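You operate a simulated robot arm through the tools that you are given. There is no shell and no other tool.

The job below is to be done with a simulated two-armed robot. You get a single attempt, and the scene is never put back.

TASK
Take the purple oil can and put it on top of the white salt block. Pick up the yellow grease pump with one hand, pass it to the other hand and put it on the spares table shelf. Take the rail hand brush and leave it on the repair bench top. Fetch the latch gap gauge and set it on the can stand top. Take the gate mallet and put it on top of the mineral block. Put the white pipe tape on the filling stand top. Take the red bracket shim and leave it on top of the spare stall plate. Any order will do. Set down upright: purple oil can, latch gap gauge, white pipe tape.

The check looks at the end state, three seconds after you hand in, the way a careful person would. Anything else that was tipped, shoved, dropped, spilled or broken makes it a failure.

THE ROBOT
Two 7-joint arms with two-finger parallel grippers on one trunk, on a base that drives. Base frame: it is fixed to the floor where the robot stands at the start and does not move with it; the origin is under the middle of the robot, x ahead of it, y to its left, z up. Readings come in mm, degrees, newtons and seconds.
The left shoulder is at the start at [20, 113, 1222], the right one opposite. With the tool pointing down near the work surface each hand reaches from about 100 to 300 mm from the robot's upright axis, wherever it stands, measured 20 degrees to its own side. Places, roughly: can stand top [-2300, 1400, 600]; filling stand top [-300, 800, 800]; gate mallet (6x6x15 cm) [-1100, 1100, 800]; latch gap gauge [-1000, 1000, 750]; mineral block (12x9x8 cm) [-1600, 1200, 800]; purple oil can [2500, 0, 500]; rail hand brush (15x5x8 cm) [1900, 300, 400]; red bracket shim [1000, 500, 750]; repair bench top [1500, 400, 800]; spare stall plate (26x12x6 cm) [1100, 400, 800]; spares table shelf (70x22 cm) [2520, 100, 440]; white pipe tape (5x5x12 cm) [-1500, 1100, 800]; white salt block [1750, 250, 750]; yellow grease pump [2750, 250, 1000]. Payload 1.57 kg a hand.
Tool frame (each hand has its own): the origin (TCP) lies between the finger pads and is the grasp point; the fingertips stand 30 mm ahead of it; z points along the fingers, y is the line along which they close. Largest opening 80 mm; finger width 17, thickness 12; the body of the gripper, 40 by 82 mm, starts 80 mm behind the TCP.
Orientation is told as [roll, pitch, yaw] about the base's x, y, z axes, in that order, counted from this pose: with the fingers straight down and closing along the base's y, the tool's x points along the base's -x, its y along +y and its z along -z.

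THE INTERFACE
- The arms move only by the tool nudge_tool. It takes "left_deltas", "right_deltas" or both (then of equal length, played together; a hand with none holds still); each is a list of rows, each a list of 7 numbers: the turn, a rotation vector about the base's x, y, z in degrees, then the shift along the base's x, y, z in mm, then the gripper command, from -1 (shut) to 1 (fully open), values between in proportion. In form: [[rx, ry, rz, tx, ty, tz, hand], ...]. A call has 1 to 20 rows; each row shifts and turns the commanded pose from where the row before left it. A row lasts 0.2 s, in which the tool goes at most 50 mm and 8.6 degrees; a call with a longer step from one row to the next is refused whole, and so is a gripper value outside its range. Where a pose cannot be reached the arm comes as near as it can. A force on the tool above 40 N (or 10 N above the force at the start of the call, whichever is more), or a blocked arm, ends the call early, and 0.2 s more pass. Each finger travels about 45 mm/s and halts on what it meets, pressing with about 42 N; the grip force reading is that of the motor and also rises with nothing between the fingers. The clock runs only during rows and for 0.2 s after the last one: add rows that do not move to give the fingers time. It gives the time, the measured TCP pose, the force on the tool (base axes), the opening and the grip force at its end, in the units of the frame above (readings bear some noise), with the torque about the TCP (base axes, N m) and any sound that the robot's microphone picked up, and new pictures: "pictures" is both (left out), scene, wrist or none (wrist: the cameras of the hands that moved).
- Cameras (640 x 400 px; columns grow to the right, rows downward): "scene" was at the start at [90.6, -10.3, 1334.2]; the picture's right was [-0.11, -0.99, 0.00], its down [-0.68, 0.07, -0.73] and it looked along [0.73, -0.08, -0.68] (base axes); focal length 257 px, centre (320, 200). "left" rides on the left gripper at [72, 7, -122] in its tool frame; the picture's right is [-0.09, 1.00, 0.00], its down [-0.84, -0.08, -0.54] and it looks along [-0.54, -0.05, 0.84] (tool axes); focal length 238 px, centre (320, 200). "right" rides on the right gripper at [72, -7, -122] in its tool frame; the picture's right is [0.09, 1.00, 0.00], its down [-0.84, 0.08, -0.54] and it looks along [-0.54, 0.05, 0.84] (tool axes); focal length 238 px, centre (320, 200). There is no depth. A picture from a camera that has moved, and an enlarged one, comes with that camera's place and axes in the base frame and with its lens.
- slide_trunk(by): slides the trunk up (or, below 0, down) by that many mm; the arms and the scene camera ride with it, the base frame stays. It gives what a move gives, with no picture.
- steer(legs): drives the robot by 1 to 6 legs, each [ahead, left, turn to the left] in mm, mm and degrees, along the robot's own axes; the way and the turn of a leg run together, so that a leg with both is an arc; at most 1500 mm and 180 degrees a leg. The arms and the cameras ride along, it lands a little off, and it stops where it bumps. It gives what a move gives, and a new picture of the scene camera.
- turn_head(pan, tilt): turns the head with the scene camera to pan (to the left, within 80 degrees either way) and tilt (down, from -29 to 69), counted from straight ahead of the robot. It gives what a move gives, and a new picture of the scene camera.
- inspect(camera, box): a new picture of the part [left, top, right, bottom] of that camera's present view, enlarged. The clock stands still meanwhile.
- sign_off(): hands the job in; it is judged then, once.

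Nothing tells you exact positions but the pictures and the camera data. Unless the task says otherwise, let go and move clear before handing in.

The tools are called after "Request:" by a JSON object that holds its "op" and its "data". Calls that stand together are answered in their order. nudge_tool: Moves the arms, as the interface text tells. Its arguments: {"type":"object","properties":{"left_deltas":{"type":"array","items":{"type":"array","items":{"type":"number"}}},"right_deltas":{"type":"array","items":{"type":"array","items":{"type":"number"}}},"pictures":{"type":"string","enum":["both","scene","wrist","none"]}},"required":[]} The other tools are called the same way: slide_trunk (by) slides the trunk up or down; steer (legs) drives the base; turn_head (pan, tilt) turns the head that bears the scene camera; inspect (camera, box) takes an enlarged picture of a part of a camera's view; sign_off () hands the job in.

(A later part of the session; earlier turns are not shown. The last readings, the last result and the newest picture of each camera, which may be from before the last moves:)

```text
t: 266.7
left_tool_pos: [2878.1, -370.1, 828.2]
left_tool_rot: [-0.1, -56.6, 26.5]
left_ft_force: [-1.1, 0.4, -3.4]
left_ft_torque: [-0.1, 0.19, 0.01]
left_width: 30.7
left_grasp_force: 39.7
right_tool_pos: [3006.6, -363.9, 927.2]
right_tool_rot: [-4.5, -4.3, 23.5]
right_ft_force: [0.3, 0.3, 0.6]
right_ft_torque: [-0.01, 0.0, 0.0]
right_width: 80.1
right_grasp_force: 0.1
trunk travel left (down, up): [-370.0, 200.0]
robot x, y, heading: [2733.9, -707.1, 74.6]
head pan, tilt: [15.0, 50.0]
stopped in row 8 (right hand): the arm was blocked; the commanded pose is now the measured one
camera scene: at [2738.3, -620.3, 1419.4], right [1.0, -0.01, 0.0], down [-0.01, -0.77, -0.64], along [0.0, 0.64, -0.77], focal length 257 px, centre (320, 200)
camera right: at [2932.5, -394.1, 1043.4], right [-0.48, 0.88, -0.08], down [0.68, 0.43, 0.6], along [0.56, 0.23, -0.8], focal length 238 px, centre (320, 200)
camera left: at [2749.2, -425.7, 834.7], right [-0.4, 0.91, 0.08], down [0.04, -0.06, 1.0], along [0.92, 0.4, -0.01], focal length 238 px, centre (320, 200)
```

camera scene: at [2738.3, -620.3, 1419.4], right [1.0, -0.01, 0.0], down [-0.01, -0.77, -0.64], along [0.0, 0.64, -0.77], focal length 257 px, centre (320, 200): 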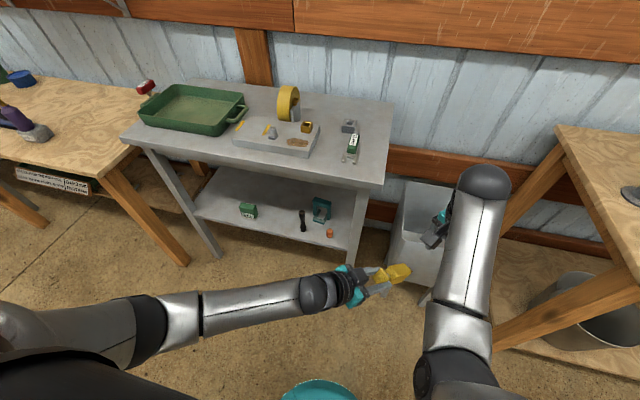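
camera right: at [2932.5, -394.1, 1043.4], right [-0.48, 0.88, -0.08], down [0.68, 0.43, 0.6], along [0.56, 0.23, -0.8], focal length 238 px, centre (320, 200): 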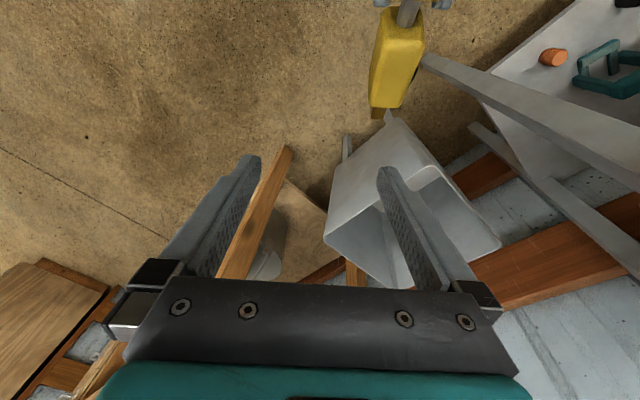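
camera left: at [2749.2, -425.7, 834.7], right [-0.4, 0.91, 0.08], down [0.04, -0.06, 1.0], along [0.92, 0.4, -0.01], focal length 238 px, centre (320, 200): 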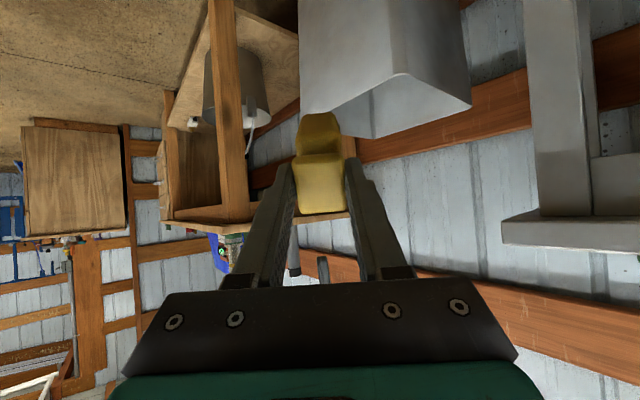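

The pump is nearly below the right hand. I move the left hand another 74 mm to bring the body right under it.

Request:
{"op": "nudge_tool", "data": {"left_deltas": [[0, 0, 0, 18, -5, 0, -1], [0, 0, 0, 18, -5, 0, -1], [0, 0, 0, 18, -5, 0, -1], [0, 0, 0, 18, -5, 0, -1], [0, 0, 0, 0, 0, 0, -1]], "pictures": "both"}}

Request:
{"op": "inspect", "data": {"camera": "right", "box": [0, 0, 640, 400]}}

```text
t: 267.9
left_tool_pos: [2951.2, -388.9, 825.8]
left_tool_rot: [-0.2, -56.8, 26.4]
left_ft_force: [0.5, 1.0, -3.4]
left_ft_torque: [-0.05, 0.16, 0.0]
left_width: 30.7
left_grasp_force: 39.7
right_tool_pos: [3006.7, -365.1, 927.0]
right_tool_rot: [-4.4, -4.3, 23.6]
right_ft_force: [-0.6, 1.3, 0.0]
right_ft_torque: [-0.07, -0.04, 0.03]
right_width: 79.9
right_grasp_force: 0.1
trunk travel left (down, up): [-370.0, 200.0]
robot x, y, heading: [2736.7, -708.1, 74.8]
head pan, tilt: [15.0, 50.0]
camera scene: at [2738.0, -620.3, 1419.4], right [1.0, -0.01, 0.0], down [0.0, -0.77, -0.64], along [0.0, 0.64, -0.77], focal length 257 px, centre (320, 200)
camera left: at [2821.9, -446.0, 833.7], right [-0.4, 0.91, 0.08], down [0.04, -0.07, 1.0], along [0.92, 0.4, -0.01], focal length 238 px, centre (320, 200)
```

scene: 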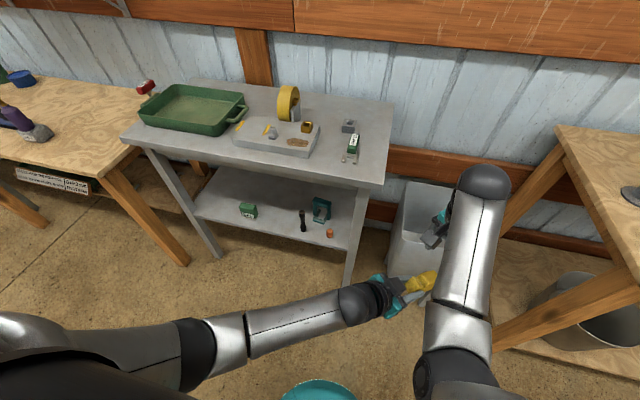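
left: 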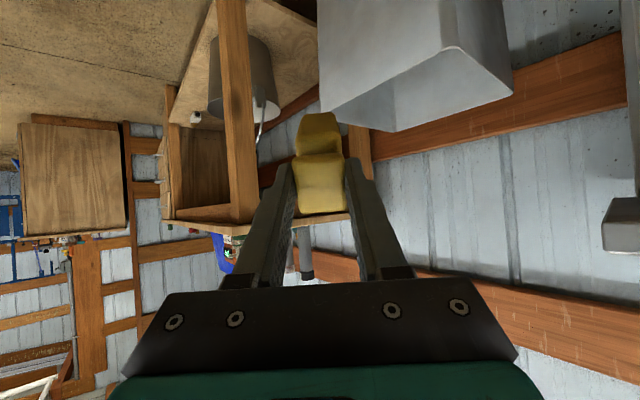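

```text
1.00 times, centred on (320, 200) of right (not enlarged: the box is as wide or as high as the picture)
camera zoom: at [2932.0, -394.0, 1043.5], right [-0.48, 0.88, -0.08], down [0.68, 0.43, 0.6], along [0.56, 0.23, -0.8], focal length 238 px, centre (320, 200)
```

zoom: 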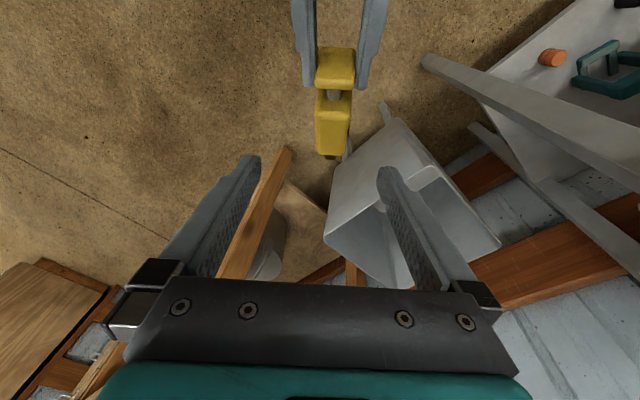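

The pump body is right under the right hand and aligned. I lower the right hand over it.

Request:
{"op": "nudge_tool", "data": {"right_deltas": [[0, 0, 0, 0, 1, -15, 1], [0, 0, 0, 0, 1, -15, 1], [0, 0, 0, 0, 1, -15, 1], [0, 0, 0, 0, 0, -15, 1], [0, 0, 0, 0, 0, 0, 1]]}}

```text
t: 269.1
left_tool_pos: [2950.3, -389.4, 825.8]
left_tool_rot: [-0.2, -56.8, 26.5]
left_ft_force: [-0.7, 0.9, -2.8]
left_ft_torque: [-0.07, 0.17, 0.01]
left_width: 30.7
left_grasp_force: 40.0
right_tool_pos: [3016.4, -363.1, 869.7]
right_tool_rot: [-4.7, -5.1, 23.4]
right_ft_force: [-1.1, 1.3, -0.7]
right_ft_torque: [0.02, 0.01, -0.04]
right_width: 80.1
right_grasp_force: 0.0
trunk travel left (down, up): [-370.0, 200.0]
robot x, y, heading: [2739.7, -703.6, 74.5]
head pan, tilt: [15.0, 50.0]
camera scene: at [2738.2, -620.4, 1419.4], right [1.0, -0.01, 0.0], down [0.0, -0.77, -0.64], along [0.0, 0.64, -0.77], focal length 257 px, centre (320, 200)
camera right: at [2939.7, -391.5, 984.8], right [-0.47, 0.88, -0.09], down [0.67, 0.42, 0.61], along [0.57, 0.22, -0.79], focal length 238 px, centre (320, 200)
```

scene: 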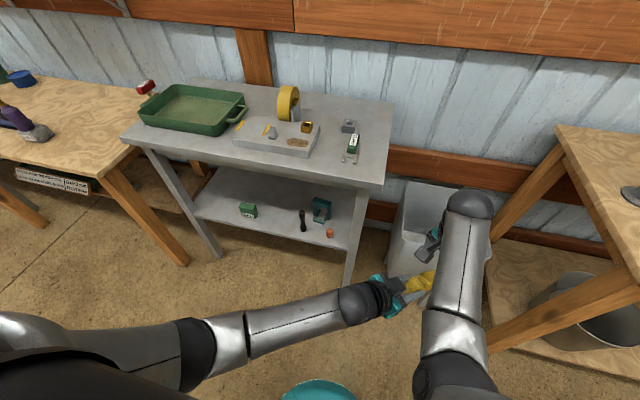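
right: 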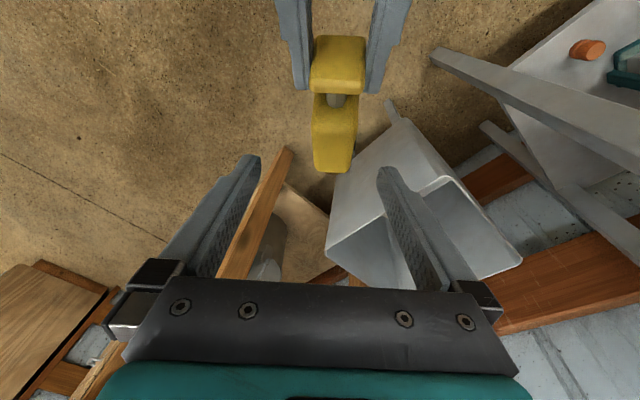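

Request:
{"op": "nudge_tool", "data": {"right_deltas": [[0, 0, 0, -3, 0, -15, 1], [0, 0, 0, -3, 0, -15, 1], [0, 0, 0, 0, 0, -15, 1], [0, 0, 0, 0, 0, -12, 1], [0, 0, 0, 0, 0, 0, 1]]}}

```text
t: 270.3
left_tool_pos: [2952.1, -389.7, 826.8]
left_tool_rot: [-0.1, -56.9, 26.5]
left_ft_force: [-0.2, 0.3, -2.8]
left_ft_torque: [-0.09, 0.17, 0.02]
left_width: 30.8
left_grasp_force: 40.1
right_tool_pos: [3010.2, -368.3, 808.1]
right_tool_rot: [-5.2, -4.8, 23.5]
right_ft_force: [-0.2, 0.2, -0.6]
right_ft_torque: [0.03, 0.04, 0.02]
right_width: 80.2
right_grasp_force: 0.2
trunk travel left (down, up): [-370.0, 200.0]
robot x, y, heading: [2735.6, -708.8, 74.5]
head pan, tilt: [15.0, 50.0]
camera scene: at [2738.2, -620.4, 1419.4], right [1.0, -0.01, 0.0], down [0.0, -0.77, -0.64], along [0.0, 0.64, -0.77], focal length 257 px, centre (320, 200)
camera right: at [2933.2, -395.9, 923.5], right [-0.47, 0.88, -0.1], down [0.67, 0.43, 0.6], along [0.57, 0.22, -0.79], focal length 238 px, centre (320, 200)
```

scene: 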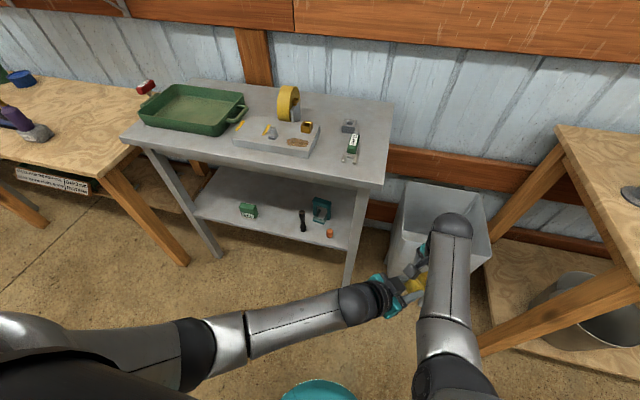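
right: 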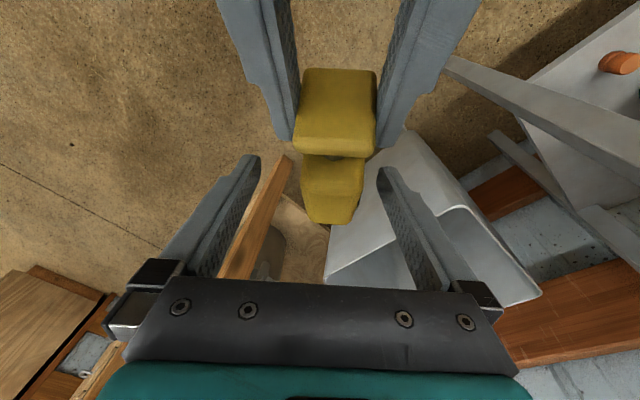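

Request:
{"op": "nudge_tool", "data": {"right_deltas": [[0, 0, 0, -4, 6, -5, 1], [0, 0, 0, 0, 0, -5, 1], [0, 0, 0, 0, 0, 0, 1]], "pictures": "wrist"}}

```text
t: 271.1
left_tool_pos: [2952.1, -389.6, 826.4]
left_tool_rot: [-0.2, -56.7, 26.5]
left_ft_force: [0.2, -0.2, -3.5]
left_ft_torque: [-0.09, 0.17, -0.04]
left_width: 30.7
left_grasp_force: 39.8
right_tool_pos: [3006.8, -362.0, 796.5]
right_tool_rot: [-5.4, -4.8, 23.3]
right_ft_force: [-0.2, 1.1, 0.4]
right_ft_torque: [0.04, -0.02, -0.01]
right_width: 80.1
right_grasp_force: 0.0
trunk travel left (down, up): [-370.0, 200.0]
robot x, y, heading: [2735.1, -701.0, 74.6]
head pan, tilt: [15.0, 50.0]
camera right: at [2930.8, -389.8, 912.7], right [-0.47, 0.88, -0.1], down [0.67, 0.43, 0.6], along [0.57, 0.21, -0.79], focal length 238 px, centre (320, 200)
```

right: 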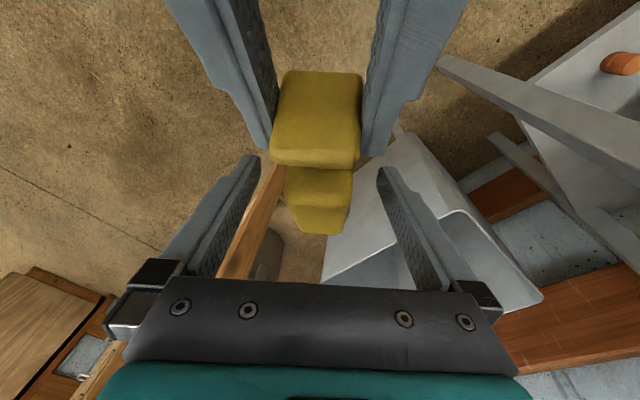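

Centred. I close the right hand on the body.

Request:
{"op": "nudge_tool", "data": {"right_deltas": [[0, 0, 0, 0, 0, 0, 0.6], [0, 0, 0, 0, 0, 0, 0.3], [0, 0, 0, 0, 0, 0, 0], [0, 0, 0, 0, 0, 0, -0.3], [0, 0, 0, 0, 0, 0, -1], [0, 0, 0, 0, 0, 0, -1], [0, 0, 0, 0, 0, 0, -1]], "pictures": "wrist"}}

```text
t: 272.7
left_tool_pos: [2950.8, -388.4, 827.8]
left_tool_rot: [-0.2, -56.8, 26.7]
left_ft_force: [-1.0, 12.2, -3.2]
left_ft_torque: [-1.02, -0.44, 0.12]
left_width: 30.0
left_grasp_force: 39.2
right_tool_pos: [3008.5, -360.4, 799.0]
right_tool_rot: [-5.2, -4.9, 23.3]
right_ft_force: [0.6, -12.5, 0.6]
right_ft_torque: [1.32, 0.63, 0.62]
right_width: 37.4
right_grasp_force: 41.7
trunk travel left (down, up): [-370.0, 200.0]
robot x, y, heading: [2740.9, -707.2, 74.6]
head pan, tilt: [15.0, 50.0]
camera right: at [2931.5, -387.8, 914.7], right [-0.47, 0.88, -0.1], down [0.67, 0.43, 0.6], along [0.57, 0.22, -0.79], focal length 238 px, centre (320, 200)
```

right: 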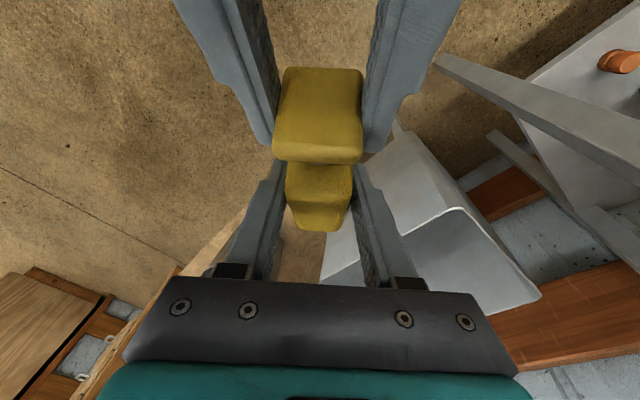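

Right grip is firm at 37.4 mm. I open the left hand and withdraw it backward.

Request:
{"op": "nudge_tool", "data": {"left_deltas": [[0, 0, 0, 0, 0, 0, -0.5], [0, 0, 0, 0, 0, 0, 0], [0, 0, 0, 0, 0, 0, 0.6], [0, 0, 0, 0, 0, 0, 1], [0, 0, 0, 0, 0, 0, 1], [0, 0, 0, -10, -5, 3, 1], [0, 0, 0, -13, -6.5, 3, 1], [0, 0, 0, -16, -8, 3, 1], [0, 0, 0, -18, -9, 3, 1], [0, 0, 0, -20, -10, 0, 1], [0, 0, 0, -20, -10, 0, 1], [0, 0, 0, 0, 0, 0, 1]]}}

Request:
{"op": "inspect", "data": {"camera": "right", "box": [0, 0, 640, 400]}}

```text
t: 275.3
left_tool_pos: [2854.0, -437.7, 840.0]
left_tool_rot: [-0.2, -56.9, 26.5]
left_ft_force: [-1.3, 0.1, 0.5]
left_ft_torque: [0.0, -0.01, 0.01]
left_width: 80.1
left_grasp_force: 0.1
right_tool_pos: [3008.5, -357.2, 800.2]
right_tool_rot: [-5.0, -5.1, 23.1]
right_ft_force: [0.0, 0.0, -0.6]
right_ft_torque: [0.02, 0.01, 0.02]
right_width: 34.6
right_grasp_force: 42.1
trunk travel left (down, up): [-370.0, 200.0]
robot x, y, heading: [2739.0, -704.3, 74.8]
head pan, tilt: [15.0, 50.0]
camera scene: at [2738.3, -620.3, 1419.4], right [1.0, -0.01, 0.0], down [-0.01, -0.77, -0.64], along [0.0, 0.64, -0.77], focal length 257 px, centre (320, 200)
camera left: at [2724.5, -494.0, 846.1], right [-0.4, 0.91, 0.08], down [0.04, -0.07, 1.0], along [0.92, 0.4, -0.01], focal length 238 px, centre (320, 200)
```

scene: 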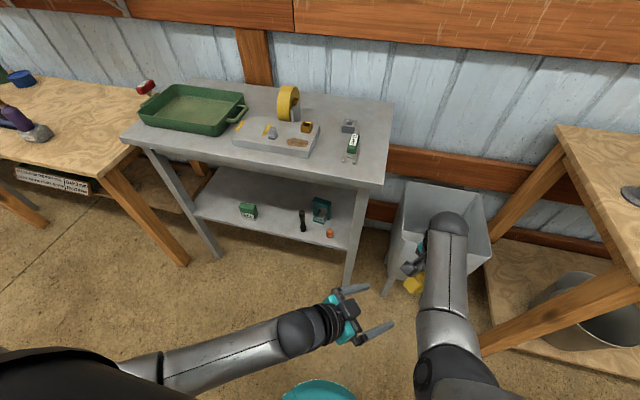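
left: 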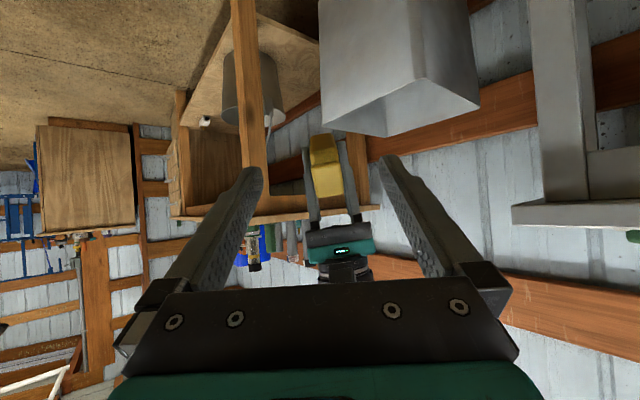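

```text
1.00 times, centred on (320, 200) of right (not enlarged: the box is as wide or as high as the picture)
camera zoom: at [2931.8, -386.4, 915.6], right [-0.47, 0.88, -0.09], down [0.67, 0.42, 0.61], along [0.57, 0.22, -0.79], focal length 238 px, centre (320, 200)
```

zoom: 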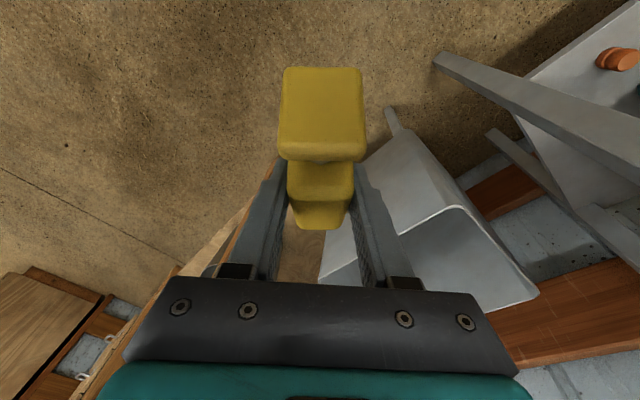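

The handover worked: the right hand holds the pump. I return the left hand to its folded pose, retracing its way.

Request:
{"op": "nudge_tool", "data": {"left_deltas": [[0, 0, 7, -20, 8, 0, 1], [0, 0, 7, -20, 8, 0, 1], [0, 0, 7, -20, 8, 0, 1], [0, 0, 7, -20, 8, 0, 1], [0, 0, 7, -20, 8, 0, 1], [0, 0, 7, -20, 8, 0, 1], [0, 0, 7, -20, 8, 0, 1], [0, 0, 0, -10, 8, 0, 1], [0, 0, 0, 0, 0, 0, 1]], "pictures": "none"}}

Request:
{"op": "nudge_tool", "data": {"left_deltas": [[0, 0, 0, 0, 0, 20, 1], [-6.2, 1.7, 0, 0, 8, 25, 1], [-6.2, 1.7, 0, 0, 8, 25, 1], [-6.2, 1.7, 0, 0, 8, 25, 1], [-6.2, 1.7, 0, 0, 8, 25, 1], [-6.2, 1.7, 0, 0, 8, 25, 1], [-6.2, 1.7, 0, 0, 8, 25, 1], [-6.2, 1.7, 0, 0, 8, 25, 1], [-6.2, 1.7, 0, 0, 8, 25, 1], [-5.8, 1.6, 0, 0, 0, 25, 1], [0, 0, 0, -5, -5, 25, 1], [0, 0, 0, -10, -10, 25, 1], [0, 0, 0, -10, -15, 25, 1], [0, 0, 0, -10, -15, 25, 1], [0, 0, 0, -10, -15, 25, 1], [0, 0, 0, -10, -10, 25, 1], [0, 0, 0, -10, -10, 20, 1], [0, 0, 0, 0, 0, 20, 1], [0, 0, 0, 0, 0, 0, 1]], "pictures": "scene"}}

```text
t: 277.3
left_tool_pos: [2703.8, -373.5, 840.8]
left_tool_rot: [-0.2, -56.9, 75.7]
left_ft_force: [0.0, 0.2, -0.3]
left_ft_torque: [-0.03, 0.02, -0.01]
left_width: 80.0
left_grasp_force: 0.0
right_tool_pos: [3007.5, -358.0, 799.3]
right_tool_rot: [-5.0, -5.0, 23.3]
right_ft_force: [-0.9, 0.5, 0.4]
right_ft_torque: [0.01, 0.0, 0.0]
right_width: 34.7
right_grasp_force: 42.1
trunk travel left (down, up): [-370.0, 200.0]
robot x, y, heading: [2734.5, -703.6, 74.6]
head pan, tilt: [15.0, 50.0]
```

```text
t: 279.0
left_tool_pos: [2616.7, -302.5, 1000.4]
left_tool_rot: [14.1, -13.9, 74.2]
left_ft_force: [-0.6, 0.2, 0.6]
left_ft_torque: [0.01, 0.02, -0.01]
left_width: 80.1
left_grasp_force: 0.0
left hand out of reach, approached as far as the arm can: row 8
right_tool_pos: [3010.0, -359.7, 799.7]
right_tool_rot: [-5.1, -5.1, 23.2]
right_ft_force: [0.2, 0.6, -0.7]
right_ft_torque: [-0.01, 0.04, 0.01]
right_width: 34.4
right_grasp_force: 41.9
trunk travel left (down, up): [-370.0, 200.0]
robot x, y, heading: [2736.8, -707.4, 74.7]
head pan, tilt: [15.0, 50.0]
stopped in row 8 (left hand): the arm was blocked; the commanded pose is now the measured one
camera scene: at [2738.9, -620.4, 1419.4], right [1.0, -0.01, 0.0], down [-0.01, -0.77, -0.64], along [0.0, 0.64, -0.77], focal length 257 px, centre (320, 200)
```

scene: 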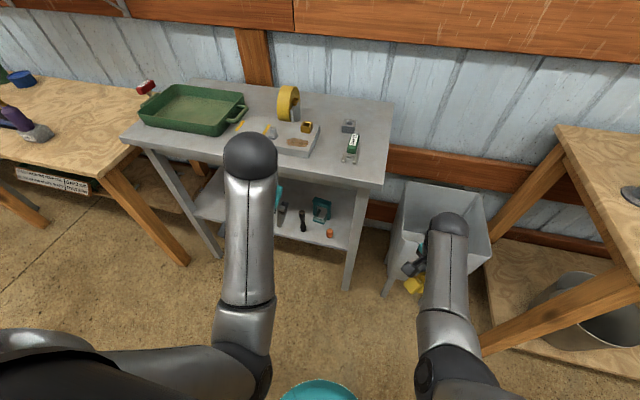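

The left elbow folded inward again. I use the same loop as before — tilt forward, out to the left, down, up and forward — to restore it.

Request:
{"op": "nudge_tool", "data": {"left_deltas": [[5, -1.4, 0, -20, 8, 0, 1], [5, -1.4, 0, -22, 6, 0, 1], [5, -1.4, 0, -24, 4, 0, 1], [5, -1.4, 0, -26, 2, 0, 1], [5, -1.4, 0, -26, 0, 0, 1], [5, -1.4, 0, -26, -4, 0, 1], [5, -1.4, 0, -26, -6, -5, 1], [0, 0, 0, -26, -8, -10, 1], [0, 0, 0, -20, -10, -15, 1], [0, 0, 0, -10, -10, -20, 1], [0, 0, 0, 0, 0, 0, 1]], "pictures": "scene"}}

```text
t: 281.4
left_tool_pos: [2393.2, -317.8, 946.6]
left_tool_rot: [14.0, -50.1, 74.2]
left_ft_force: [-0.5, -0.1, -0.5]
left_ft_torque: [-0.03, 0.02, -0.01]
left_width: 79.7
left_grasp_force: 0.0
right_tool_pos: [3009.2, -358.9, 800.6]
right_tool_rot: [-5.0, -5.1, 23.1]
right_ft_force: [-0.4, -0.3, 0.2]
right_ft_torque: [0.01, -0.02, -0.01]
right_width: 34.3
right_grasp_force: 42.3
trunk travel left (down, up): [-370.0, 200.0]
robot x, y, heading: [2735.8, -708.3, 74.3]
head pan, tilt: [15.0, 50.0]
camera scene: at [2738.2, -620.3, 1419.4], right [1.0, -0.01, 0.0], down [0.0, -0.77, -0.64], along [0.0, 0.64, -0.77], focal length 257 px, centre (320, 200)
```

scene: 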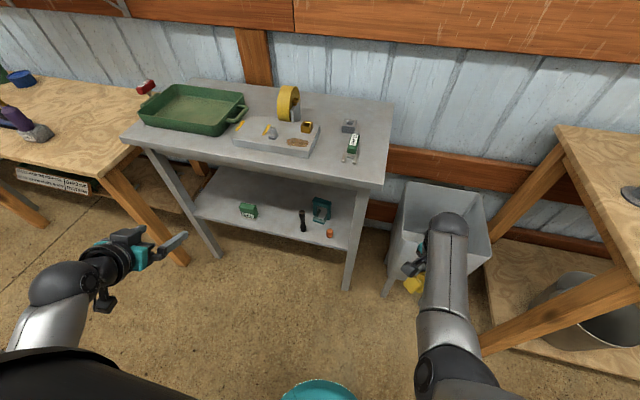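

Request:
{"op": "nudge_tool", "data": {"left_deltas": [[0, 0, 0, 0, -5, -27, 1], [0, 0, 0, 0, -5, -27, 1], [0, 0, 0, 0, -5, -27, 1], [0, 0, 0, 0, 0, -27, 1], [0, 0, 0, 0, 0, -27, 1], [0, 0, 0, 0, 0, -20, 1], [0, 0, 0, -5, 0, 27, 1], [0, 0, 0, -5, 0, 27, 1], [0, 0, 0, -5, 0, 27, 1], [-6, 0.6, 0, -5, 0, 27, 1], [-6, 0.6, 0, -5, 0, 27, 1], [-6, 0.6, 0, -5, 0, 27, 1], [-6, 0.6, 0, 0, 0, 27, 1], [-6, 0.6, 0, 0, 0, 27, 1], [-6, 0.6, 0, 0, 0, 10, 1], [-6, 0.6, 0, 10, 5, 0, 1], [-6, 0.6, 0, 20, 10, 0, 1], [-5, 0.6, 0, 20, 10, 0, 1], [0, 0, 0, 20, 10, 0, 1], [0, 0, 0, 0, 0, 0, 1]], "pictures": "scene"}}

```text
t: 285.6
left_tool_pos: [2427.9, -302.1, 1019.8]
left_tool_rot: [6.0, 2.8, 77.9]
left_ft_force: [0.2, 0.0, 1.0]
left_ft_torque: [-0.03, 0.02, 0.01]
left_width: 79.9
left_grasp_force: 0.1
right_tool_pos: [3008.3, -358.9, 800.6]
right_tool_rot: [-5.0, -5.1, 23.1]
right_ft_force: [-0.6, -0.9, 1.6]
right_ft_torque: [0.0, -0.01, 0.0]
right_width: 33.9
right_grasp_force: 41.7
trunk travel left (down, up): [-370.0, 200.0]
robot x, y, heading: [2736.9, -704.8, 74.7]
head pan, tilt: [15.0, 50.0]
camera scene: at [2738.0, -620.5, 1419.4], right [1.0, -0.01, 0.0], down [0.0, -0.77, -0.64], along [0.0, 0.64, -0.77], focal length 257 px, centre (320, 200)
```

scene: 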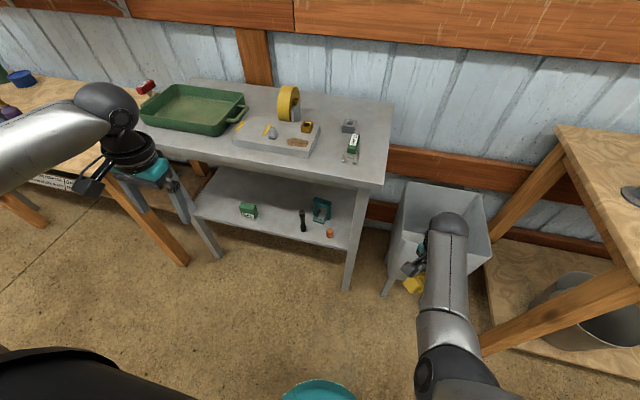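

Request:
{"op": "inspect", "data": {"camera": "right", "box": [160, 0, 480, 300]}}

Request:
{"op": "nudge_tool", "data": {"left_deltas": [[-1, -1, 0, 22, -14, 24, 1], [-1, -1, 0, 22, -14, 24, 1], [0, -1, 0, 22, -14, 24, 1], [0, -1, 0, 22, -14, 24, 1], [0, -1, 0, 22, -14, 24, 1], [0, -1, -1, 22, -14, 24, 1], [0, -1, -1, 10, -10, 24, 1], [0, 0, -1, 0, 0, 24, 1], [0, 0, 0, 0, 0, 24, 1], [0, 0, 0, 0, 0, 24, 1], [0, 0, 0, 0, 0, 24, 1], [0, 0, 0, 0, 0, 0, 1]], "pictures": "none"}}

Request:
{"op": "inspect", "data": {"camera": "right", "box": [160, 0, 480, 300]}}

```text
1.33 times, centred on (320, 150) of right
camera zoom: at [2932.3, -387.3, 915.1], right [-0.47, 0.88, -0.1], down [0.67, 0.42, 0.61], along [0.57, 0.22, -0.79], focal length 318 px, centre (320, 267)
```

zoom: 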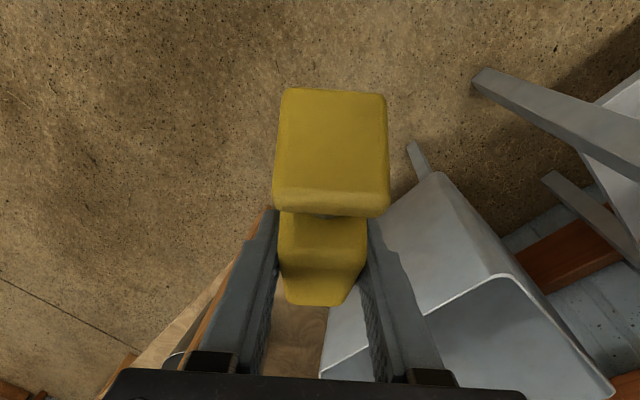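

```text
t: 288.2
left_tool_pos: [2572.4, -397.9, 1283.1]
left_tool_rot: [-1.3, 3.2, 74.4]
left_ft_force: [-0.4, 0.2, 0.8]
left_ft_torque: [0.02, 0.01, 0.03]
left_width: 80.0
left_grasp_force: 0.0
right_tool_pos: [3008.6, -360.6, 799.2]
right_tool_rot: [-5.0, -5.1, 23.1]
right_ft_force: [-0.7, -1.0, -0.2]
right_ft_torque: [0.01, -0.03, 0.03]
right_width: 33.7
right_grasp_force: 41.1
trunk travel left (down, up): [-370.0, 200.0]
robot x, y, heading: [2739.3, -708.5, 74.7]
head pan, tilt: [15.0, 50.0]
```

```text
1.33 times, centred on (320, 150) of right
camera zoom: at [2932.3, -387.1, 915.0], right [-0.47, 0.88, -0.1], down [0.67, 0.42, 0.61], along [0.57, 0.22, -0.79], focal length 318 px, centre (320, 267)
```

zoom: 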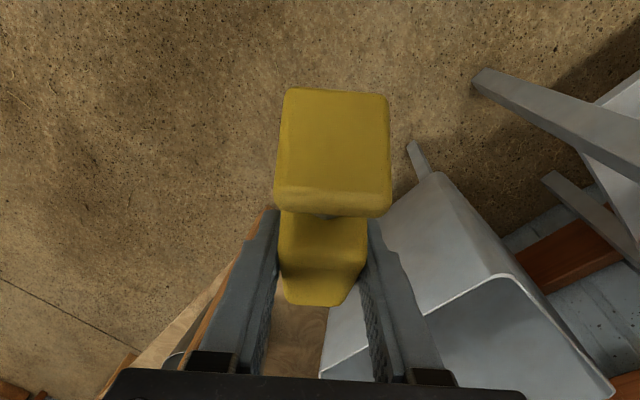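

Request:
{"op": "nudge_tool", "data": {"right_deltas": [[0.3, 0.7, 7, -3, 1, 3, -1], [0.3, 0.7, 7, -4, 1, 3, -1], [0.3, 0.7, 7, -4, 1, 3, -1], [0.3, 0.7, 7, -4, 1, 0, -1], [0.3, 0.7, 7, -4, 1, 0, -1], [0.3, 0.7, 7, -4, 1, 0, -1], [0.3, 0.7, 7, -4, 1, 0, -1], [0, 0, 0, 0, 0, 0, -1]]}}

```text
t: 290.0
left_tool_pos: [2572.6, -398.9, 1282.1]
left_tool_rot: [-1.3, 3.1, 74.4]
left_ft_force: [0.0, -0.4, 0.0]
left_ft_torque: [0.01, -0.02, 0.03]
left_width: 79.9
left_grasp_force: 0.1
right_tool_pos: [2981.1, -350.6, 809.0]
right_tool_rot: [0.0, -3.3, 72.1]
right_ft_force: [-0.1, -0.8, -3.0]
right_ft_torque: [0.02, 0.0, 0.01]
right_width: 33.6
right_grasp_force: 41.5
trunk travel left (down, up): [-370.0, 200.0]
robot x, y, heading: [2736.3, -704.0, 74.5]
head pan, tilt: [15.0, 50.0]
camera scene: at [2738.1, -620.3, 1419.4], right [1.0, -0.01, 0.0], down [0.0, -0.77, -0.64], along [0.0, 0.64, -0.77], focal length 257 px, centre (320, 200)
camera right: at [2964.3, -428.4, 926.5], right [-0.98, 0.22, -0.01], down [0.17, 0.79, 0.59], along [0.13, 0.57, -0.81], focal length 238 px, centre (320, 200)
```

scene: 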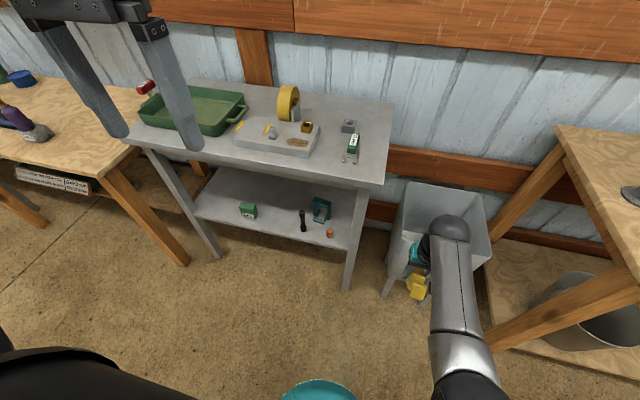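
right: 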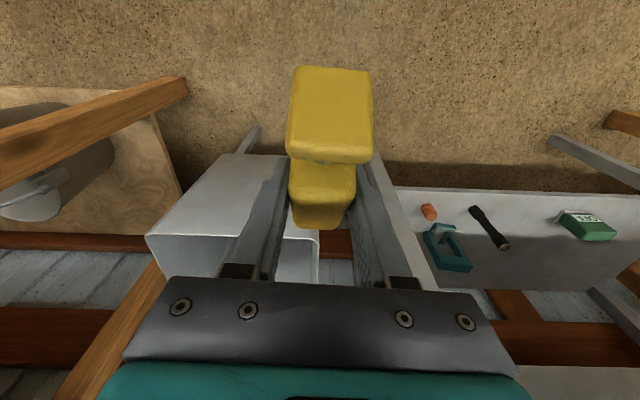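

The pump's weight shows properly on the right hand now. I pitch the hand forward about 34° so the pump lies level.

Request:
{"op": "nudge_tool", "data": {"right_deltas": [[8.2, -2.3, 0, 0, 0, 0, -1], [8.2, -2.3, 0, 0, 0, 0, -1], [8.2, -2.3, 0, 0, 0, 0, -1], [8.2, -2.3, 0, 0, 0, 0, -1], [0, 0, 1.5, 0, 0, 0, -1], [0, 0, 1, 0, 0, 0, -1], [0, 0, 0, 0, 0, 0, -1]]}}

Request:
{"op": "turn_head", "data": {"pan": -35, "tilt": 50}}

Request:
{"op": "inspect", "data": {"camera": "scene", "box": [220, 150, 420, 300]}}

```text
t: 291.6
left_tool_pos: [2573.5, -398.8, 1283.2]
left_tool_rot: [-1.3, 3.1, 74.5]
left_ft_force: [-0.5, 0.6, -0.9]
left_ft_torque: [-0.02, 0.02, 0.03]
left_width: 80.0
left_grasp_force: 0.0
right_tool_pos: [2981.3, -351.4, 809.2]
right_tool_rot: [1.6, -37.4, 73.9]
right_ft_force: [0.3, 0.2, -3.3]
right_ft_torque: [-0.02, -0.05, -0.02]
right_width: 33.6
right_grasp_force: 41.9
trunk travel left (down, up): [-370.0, 200.0]
robot x, y, heading: [2738.8, -705.0, 74.5]
head pan, tilt: [15.0, 50.0]
camera scene: at [2738.2, -620.3, 1419.4], right [1.0, -0.01, 0.0], down [0.0, -0.77, -0.64], along [0.0, 0.64, -0.77], focal length 257 px, centre (320, 200)
camera right: at [2954.4, -479.8, 861.6], right [-0.98, 0.19, -0.03], down [0.03, 0.34, 0.94], along [0.19, 0.92, -0.34], focal length 238 px, centre (320, 200)
```

scene: 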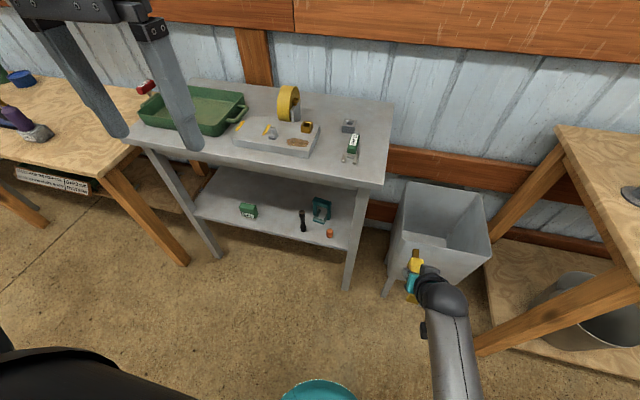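
right: 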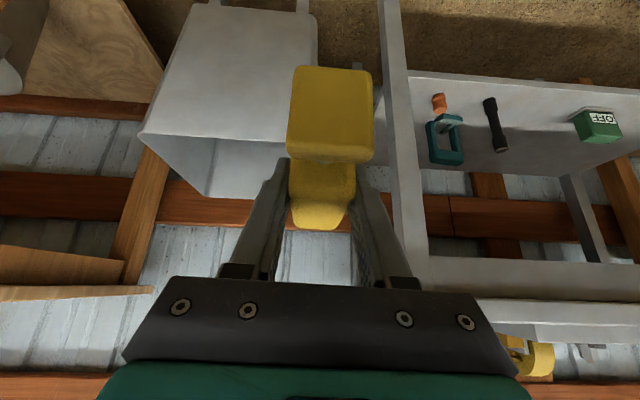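

```text
t: 292.8
left_tool_pos: [2574.6, -398.6, 1283.0]
left_tool_rot: [-1.3, 3.1, 74.5]
left_ft_force: [-0.5, -0.3, 0.9]
left_ft_torque: [0.01, 0.01, 0.01]
left_width: 79.8
left_grasp_force: 0.2
right_tool_pos: [2982.0, -351.9, 807.2]
right_tool_rot: [1.6, -37.4, 73.8]
right_ft_force: [-0.9, 0.1, -3.6]
right_ft_torque: [0.0, 0.01, -0.01]
right_width: 33.8
right_grasp_force: 42.0
trunk travel left (down, up): [-370.0, 200.0]
robot x, y, heading: [2734.7, -707.1, 74.9]
head pan, tilt: [-35.0, 50.0]
camera scene: at [2796.9, -648.1, 1419.4], right [0.64, -0.77, 0.0], down [-0.59, -0.49, -0.64], along [0.49, 0.41, -0.77], focal length 257 px, centre (320, 200)
```

scene: 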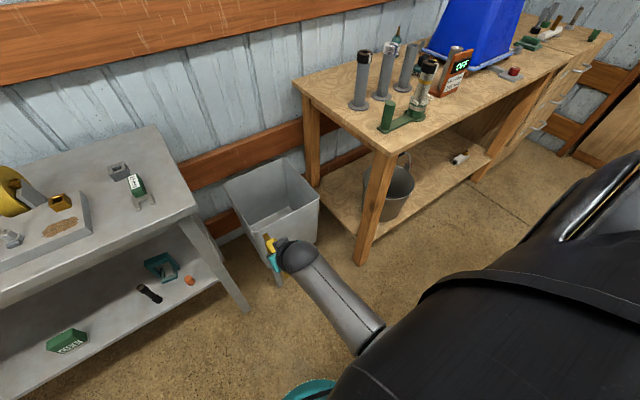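

```text
2.67 times, centred on (320, 225) of scene
camera zoom: at [2796.9, -648.1, 1419.4], right [0.64, -0.77, 0.0], down [-0.59, -0.49, -0.64], along [0.49, 0.41, -0.77], focal length 686 px, centre (320, 133)
```

zoom: 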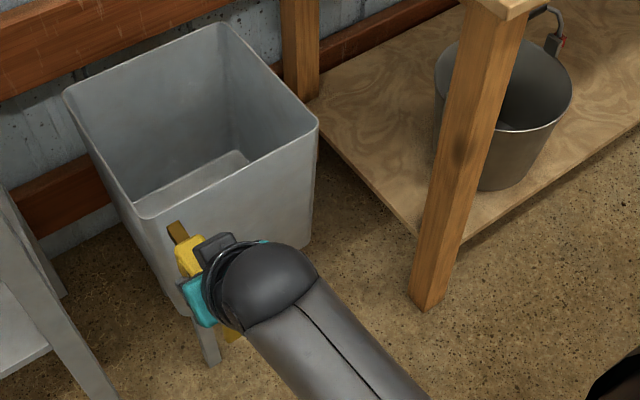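

The pump is level with the nozzle forward. I extend the right arm a bit, lower the trunk to shelf level, and move in front of the gap on the shelf.

Request:
{"op": "nudge_tool", "data": {"right_deltas": [[0, 0, 0, 4, 14.5, 0, -1], [0, 0, 0, 4, 14.5, 0, -1], [0, 0, 0, 4, 14.5, 0, -1], [0, 0, 0, 4, 14.5, 0, -1], [0, 0, 0, 4, 14.5, 0, -1], [0, 0, 0, 0, 0, 0, -1]], "pictures": "none"}}

Request:
{"op": "slide_trunk", "data": {"by": -270}}

Request:
{"op": "turn_head", "data": {"pan": 0, "tilt": 45}}

```text
t: 294.2
left_tool_pos: [2573.4, -398.6, 1283.2]
left_tool_rot: [-1.3, 3.1, 74.4]
left_ft_force: [-0.1, 0.6, 0.2]
left_ft_torque: [-0.02, 0.03, 0.01]
left_width: 80.2
left_grasp_force: 0.1
right_tool_pos: [3001.7, -280.1, 809.8]
right_tool_rot: [1.6, -37.4, 73.8]
right_ft_force: [-0.4, 0.4, -2.8]
right_ft_torque: [-0.02, 0.03, 0.02]
right_width: 33.5
right_grasp_force: 41.7
trunk travel left (down, up): [-370.0, 200.0]
robot x, y, heading: [2737.6, -706.4, 74.7]
head pan, tilt: [-35.0, 50.0]
```

```text
t: 297.0
left_tool_pos: [2572.1, -398.7, 1012.5]
left_tool_rot: [-1.3, 3.1, 74.4]
left_ft_force: [-0.2, 0.2, -1.3]
left_ft_torque: [-0.01, 0.03, -0.02]
left_width: 80.0
left_grasp_force: 0.1
right_tool_pos: [3003.7, -279.6, 539.4]
right_tool_rot: [1.7, -37.3, 73.9]
right_ft_force: [0.3, -0.4, -2.4]
right_ft_torque: [-0.04, 0.02, 0.01]
right_width: 33.6
right_grasp_force: 42.0
trunk travel left (down, up): [-100.0, 470.0]
robot x, y, heading: [2736.6, -703.9, 74.6]
head pan, tilt: [-35.0, 50.0]
```

```text
t: 298.0
left_tool_pos: [2573.3, -399.3, 1013.5]
left_tool_rot: [-1.3, 3.2, 74.3]
left_ft_force: [-0.7, 0.0, 0.5]
left_ft_torque: [0.0, -0.04, -0.01]
left_width: 79.9
left_grasp_force: 0.0
right_tool_pos: [3003.1, -281.2, 539.6]
right_tool_rot: [1.6, -37.4, 73.8]
right_ft_force: [-0.2, 0.3, -3.4]
right_ft_torque: [-0.03, -0.01, -0.04]
right_width: 33.8
right_grasp_force: 41.7
trunk travel left (down, up): [-100.0, 470.0]
robot x, y, heading: [2737.6, -704.7, 74.6]
head pan, tilt: [0.0, 45.0]
camera scene: at [2759.3, -619.0, 1156.3], right [0.96, -0.27, 0.0], down [-0.19, -0.68, -0.71], along [0.19, 0.68, -0.71], focal length 257 px, centre (320, 200)
```

scene: 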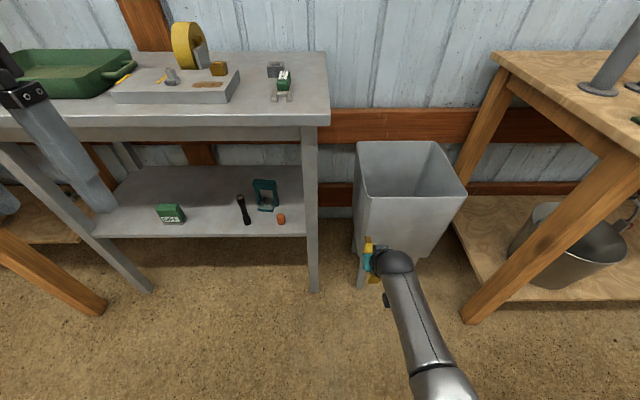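

Request:
{"op": "steer", "data": {"legs": [[0, 520, 0]]}}

Request:
{"op": "inspect", "data": {"camera": "scene", "box": [240, 100, 480, 280]}}

Request:
{"op": "inspect", "data": {"camera": "right", "box": [0, 0, 640, 400]}}

```text
t: 301.0
left_tool_pos: [2071.0, -268.4, 1012.4]
left_tool_rot: [-1.3, 3.1, 75.1]
left_ft_force: [0.0, 0.6, -0.2]
left_ft_torque: [0.0, 0.05, -0.01]
left_width: 80.0
left_grasp_force: 0.0
right_tool_pos: [2499.0, -143.9, 539.7]
right_tool_rot: [1.6, -37.3, 74.7]
right_ft_force: [0.1, -0.6, -3.0]
right_ft_torque: [-0.05, 0.01, 0.02]
right_width: 33.7
right_grasp_force: 42.1
trunk travel left (down, up): [-100.0, 470.0]
robot x, y, heading: [2239.5, -576.1, 75.4]
head pan, tilt: [0.0, 45.0]
camera scene: at [2259.8, -485.9, 1156.3], right [0.97, -0.25, 0.0], down [-0.18, -0.68, -0.71], along [0.18, 0.68, -0.71], focal length 257 px, centre (320, 200)
```

scene: 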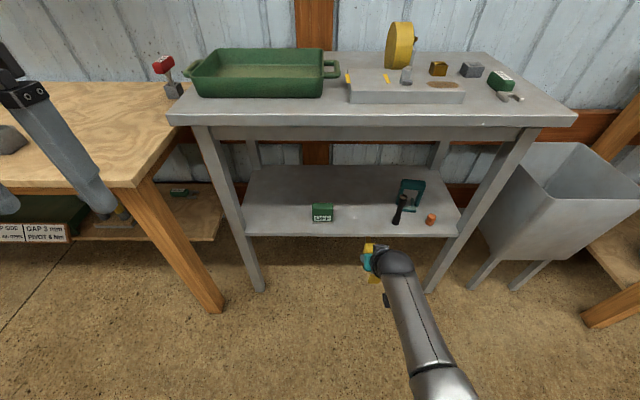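

```text
2.22 times, centred on (360, 190) of scene
camera zoom: at [2259.8, -485.9, 1156.3], right [0.97, -0.25, 0.0], down [-0.18, -0.68, -0.71], along [0.18, 0.68, -0.71], focal length 572 px, centre (231, 222)
```

zoom: 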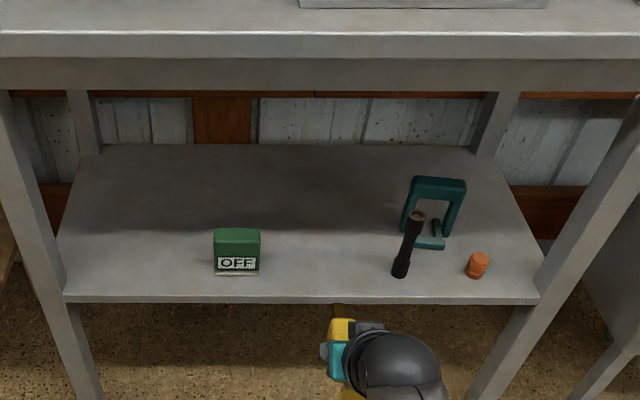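

```text
1.00 times, centred on (320, 200) of right (not enlarged: the box is as wide or as high as the picture)
camera zoom: at [2474.0, -271.5, 592.2], right [-0.98, 0.18, -0.03], down [0.03, 0.34, 0.94], along [0.18, 0.92, -0.34], focal length 238 px, centre (320, 200)
```

zoom: 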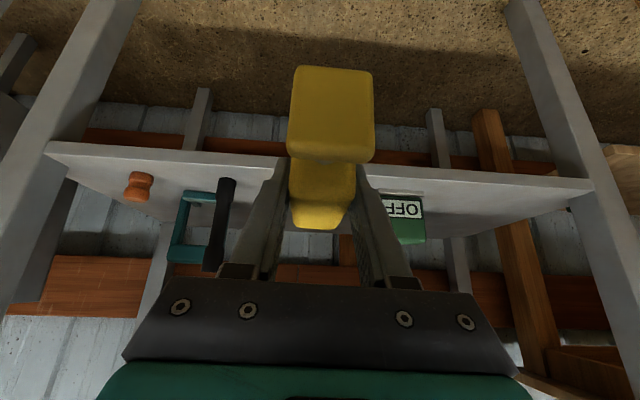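

Request:
{"op": "steer", "data": {"legs": [[150, 0, -0.6]]}}

Request:
{"op": "inspect", "data": {"camera": "scene", "box": [240, 100, 480, 280]}}

Request:
{"op": "inspect", "data": {"camera": "right", "box": [0, 0, 640, 400]}}

```text
t: 302.3
left_tool_pos: [2109.3, -123.7, 1012.3]
left_tool_rot: [-1.2, 3.2, 74.8]
left_ft_force: [-0.8, 0.6, 0.3]
left_ft_torque: [-0.02, 0.0, 0.02]
left_width: 80.0
left_grasp_force: 0.1
right_tool_pos: [2539.4, -4.3, 540.4]
right_tool_rot: [1.5, -37.2, 74.2]
right_ft_force: [0.4, 0.0, -3.7]
right_ft_torque: [-0.02, -0.02, -0.02]
right_width: 33.7
right_grasp_force: 40.8
trunk travel left (down, up): [-100.0, 470.0]
robot x, y, heading: [2278.0, -431.9, 75.1]
head pan, tilt: [0.0, 45.0]
camera scene: at [2297.9, -344.5, 1156.3], right [0.97, -0.26, 0.0], down [-0.18, -0.68, -0.71], along [0.18, 0.68, -0.71], focal length 257 px, centre (320, 200)
```

scene: 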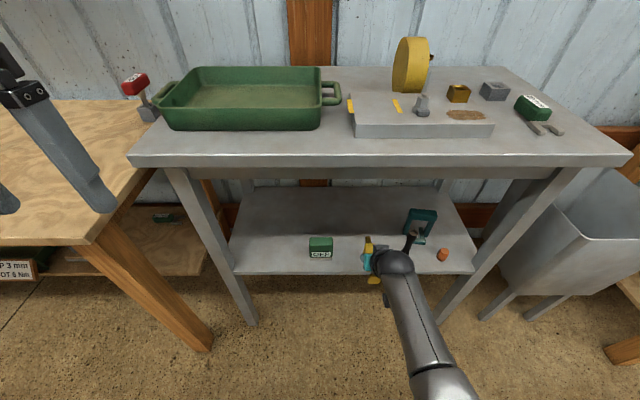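

```text
2.22 times, centred on (360, 190) of scene
camera zoom: at [2297.9, -344.5, 1156.3], right [0.97, -0.26, 0.0], down [-0.18, -0.68, -0.71], along [0.18, 0.68, -0.71], focal length 572 px, centre (231, 222)
```

zoom: 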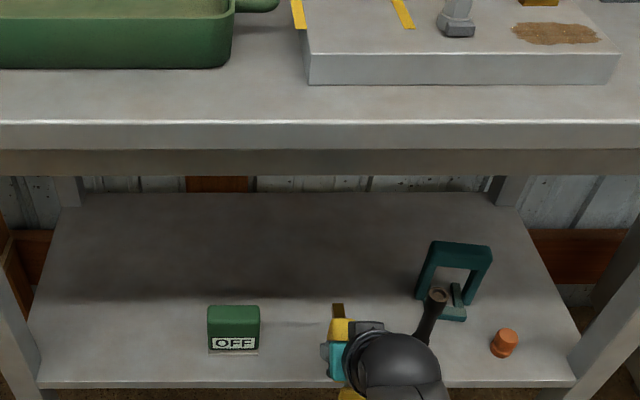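

```text
1.00 times, centred on (320, 200) of right (not enlarged: the box is as wide or as high as the picture)
camera zoom: at [2514.0, -132.2, 592.0], right [-0.98, 0.18, -0.03], down [0.03, 0.34, 0.94], along [0.18, 0.92, -0.34], focal length 238 px, centre (320, 200)
```

zoom: 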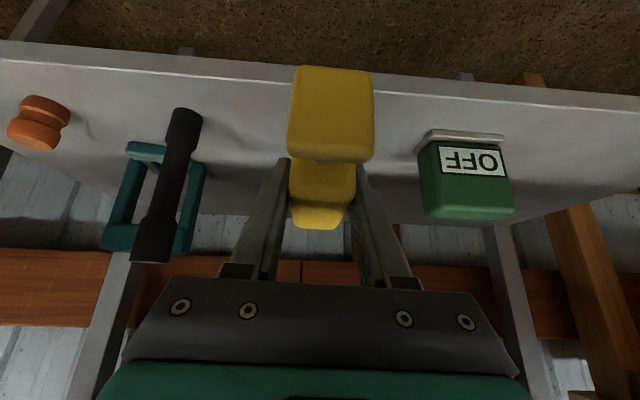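

Request:
{"op": "steer", "data": {"legs": [[117, 0, 0]]}}

Request:
{"op": "inspect", "data": {"camera": "scene", "box": [240, 140, 480, 320]}}

Request:
{"op": "inspect", "data": {"camera": "right", "box": [0, 0, 640, 400]}}

```text
t: 303.6
left_tool_pos: [2139.2, -17.3, 1012.3]
left_tool_rot: [-1.3, 3.1, 74.8]
left_ft_force: [0.1, 0.4, -0.4]
left_ft_torque: [-0.01, -0.02, 0.0]
left_width: 80.1
left_grasp_force: 0.0
right_tool_pos: [2568.9, 105.0, 538.9]
right_tool_rot: [1.6, -37.2, 74.3]
right_ft_force: [0.1, -0.5, -3.9]
right_ft_torque: [-0.02, 0.03, 0.0]
right_width: 33.7
right_grasp_force: 41.5
trunk travel left (down, up): [-100.0, 470.0]
robot x, y, heading: [2302.6, -324.8, 75.2]
head pan, tilt: [0.0, 45.0]
camera scene: at [2326.8, -235.5, 1156.3], right [0.97, -0.26, 0.0], down [-0.18, -0.68, -0.71], along [0.18, 0.68, -0.71], focal length 257 px, centre (320, 200)
```

scene: 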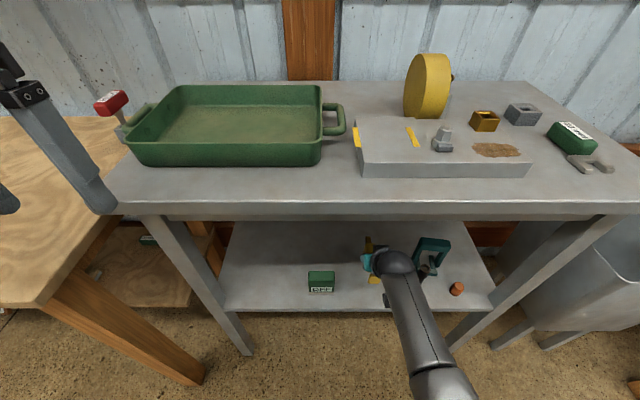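

```text
2.22 times, centred on (360, 230) of scene
camera zoom: at [2326.8, -235.5, 1156.3], right [0.97, -0.26, 0.0], down [-0.18, -0.68, -0.71], along [0.18, 0.68, -0.71], focal length 572 px, centre (231, 133)
```

zoom: 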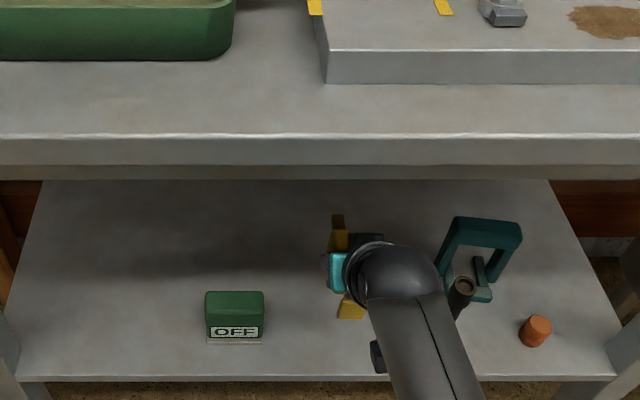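

```text
1.00 times, centred on (320, 200) of right (not enlarged: the box is as wide or as high as the picture)
camera zoom: at [2542.6, -23.0, 591.9], right [-0.98, 0.18, -0.03], down [0.03, 0.34, 0.94], along [0.18, 0.92, -0.34], focal length 238 px, centre (320, 200)
```

zoom: 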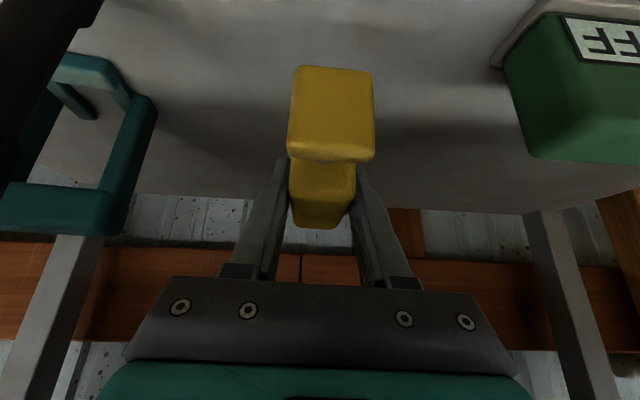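

The hand is well inside the gap. I lower toward the shelf with the trunk, then gently with the arm.

Request:
{"op": "slide_trunk", "data": {"by": -50}}

Request:
{"op": "nudge_tool", "data": {"right_deltas": [[0, 0, 0, 0, 0, -3, -1], [0, 0, 0, 0, 0, -3, -1], [0, 0, 0, 0, 0, 0, -1]], "pictures": "wrist"}}

```text
t: 304.5
left_tool_pos: [2138.4, -15.9, 963.1]
left_tool_rot: [-1.4, 3.1, 74.8]
left_ft_force: [0.3, -0.8, -0.2]
left_ft_torque: [-0.04, -0.03, -0.01]
left_width: 80.1
left_grasp_force: 0.0
right_tool_pos: [2567.7, 104.7, 490.3]
right_tool_rot: [1.7, -37.3, 74.3]
right_ft_force: [-0.5, 0.1, -3.7]
right_ft_torque: [-0.01, 0.02, 0.03]
right_width: 33.4
right_grasp_force: 41.1
trunk travel left (down, up): [-50.0, 520.0]
robot x, y, heading: [2303.5, -322.4, 75.0]
head pan, tilt: [0.0, 45.0]
```

```text
t: 305.3
left_tool_pos: [2139.1, -17.1, 963.3]
left_tool_rot: [-1.3, 3.1, 74.8]
left_ft_force: [0.2, 0.8, 0.5]
left_ft_torque: [0.01, -0.02, -0.01]
left_width: 80.0
left_grasp_force: 0.0
right_tool_pos: [2568.4, 104.7, 483.0]
right_tool_rot: [1.5, -37.4, 74.4]
right_ft_force: [-1.0, -2.8, 3.9]
right_ft_torque: [-0.33, -0.01, -0.01]
right_width: 33.7
right_grasp_force: 41.8
trunk travel left (down, up): [-50.0, 520.0]
robot x, y, heading: [2303.4, -322.9, 75.2]
head pan, tilt: [0.0, 45.0]
camera right: at [2542.5, -23.5, 536.8], right [-0.98, 0.18, -0.03], down [0.03, 0.34, 0.94], along [0.18, 0.92, -0.34], focal length 238 px, centre (320, 200)
```

right: 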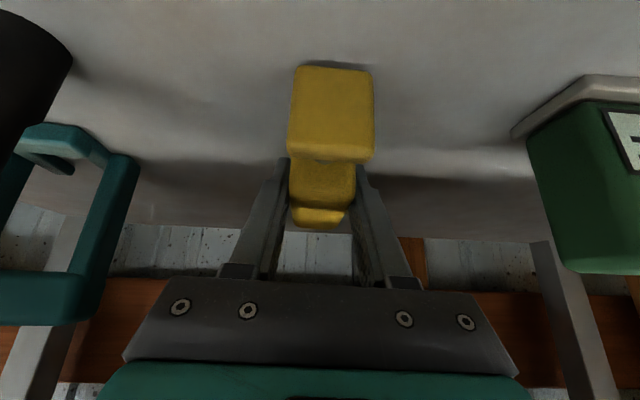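

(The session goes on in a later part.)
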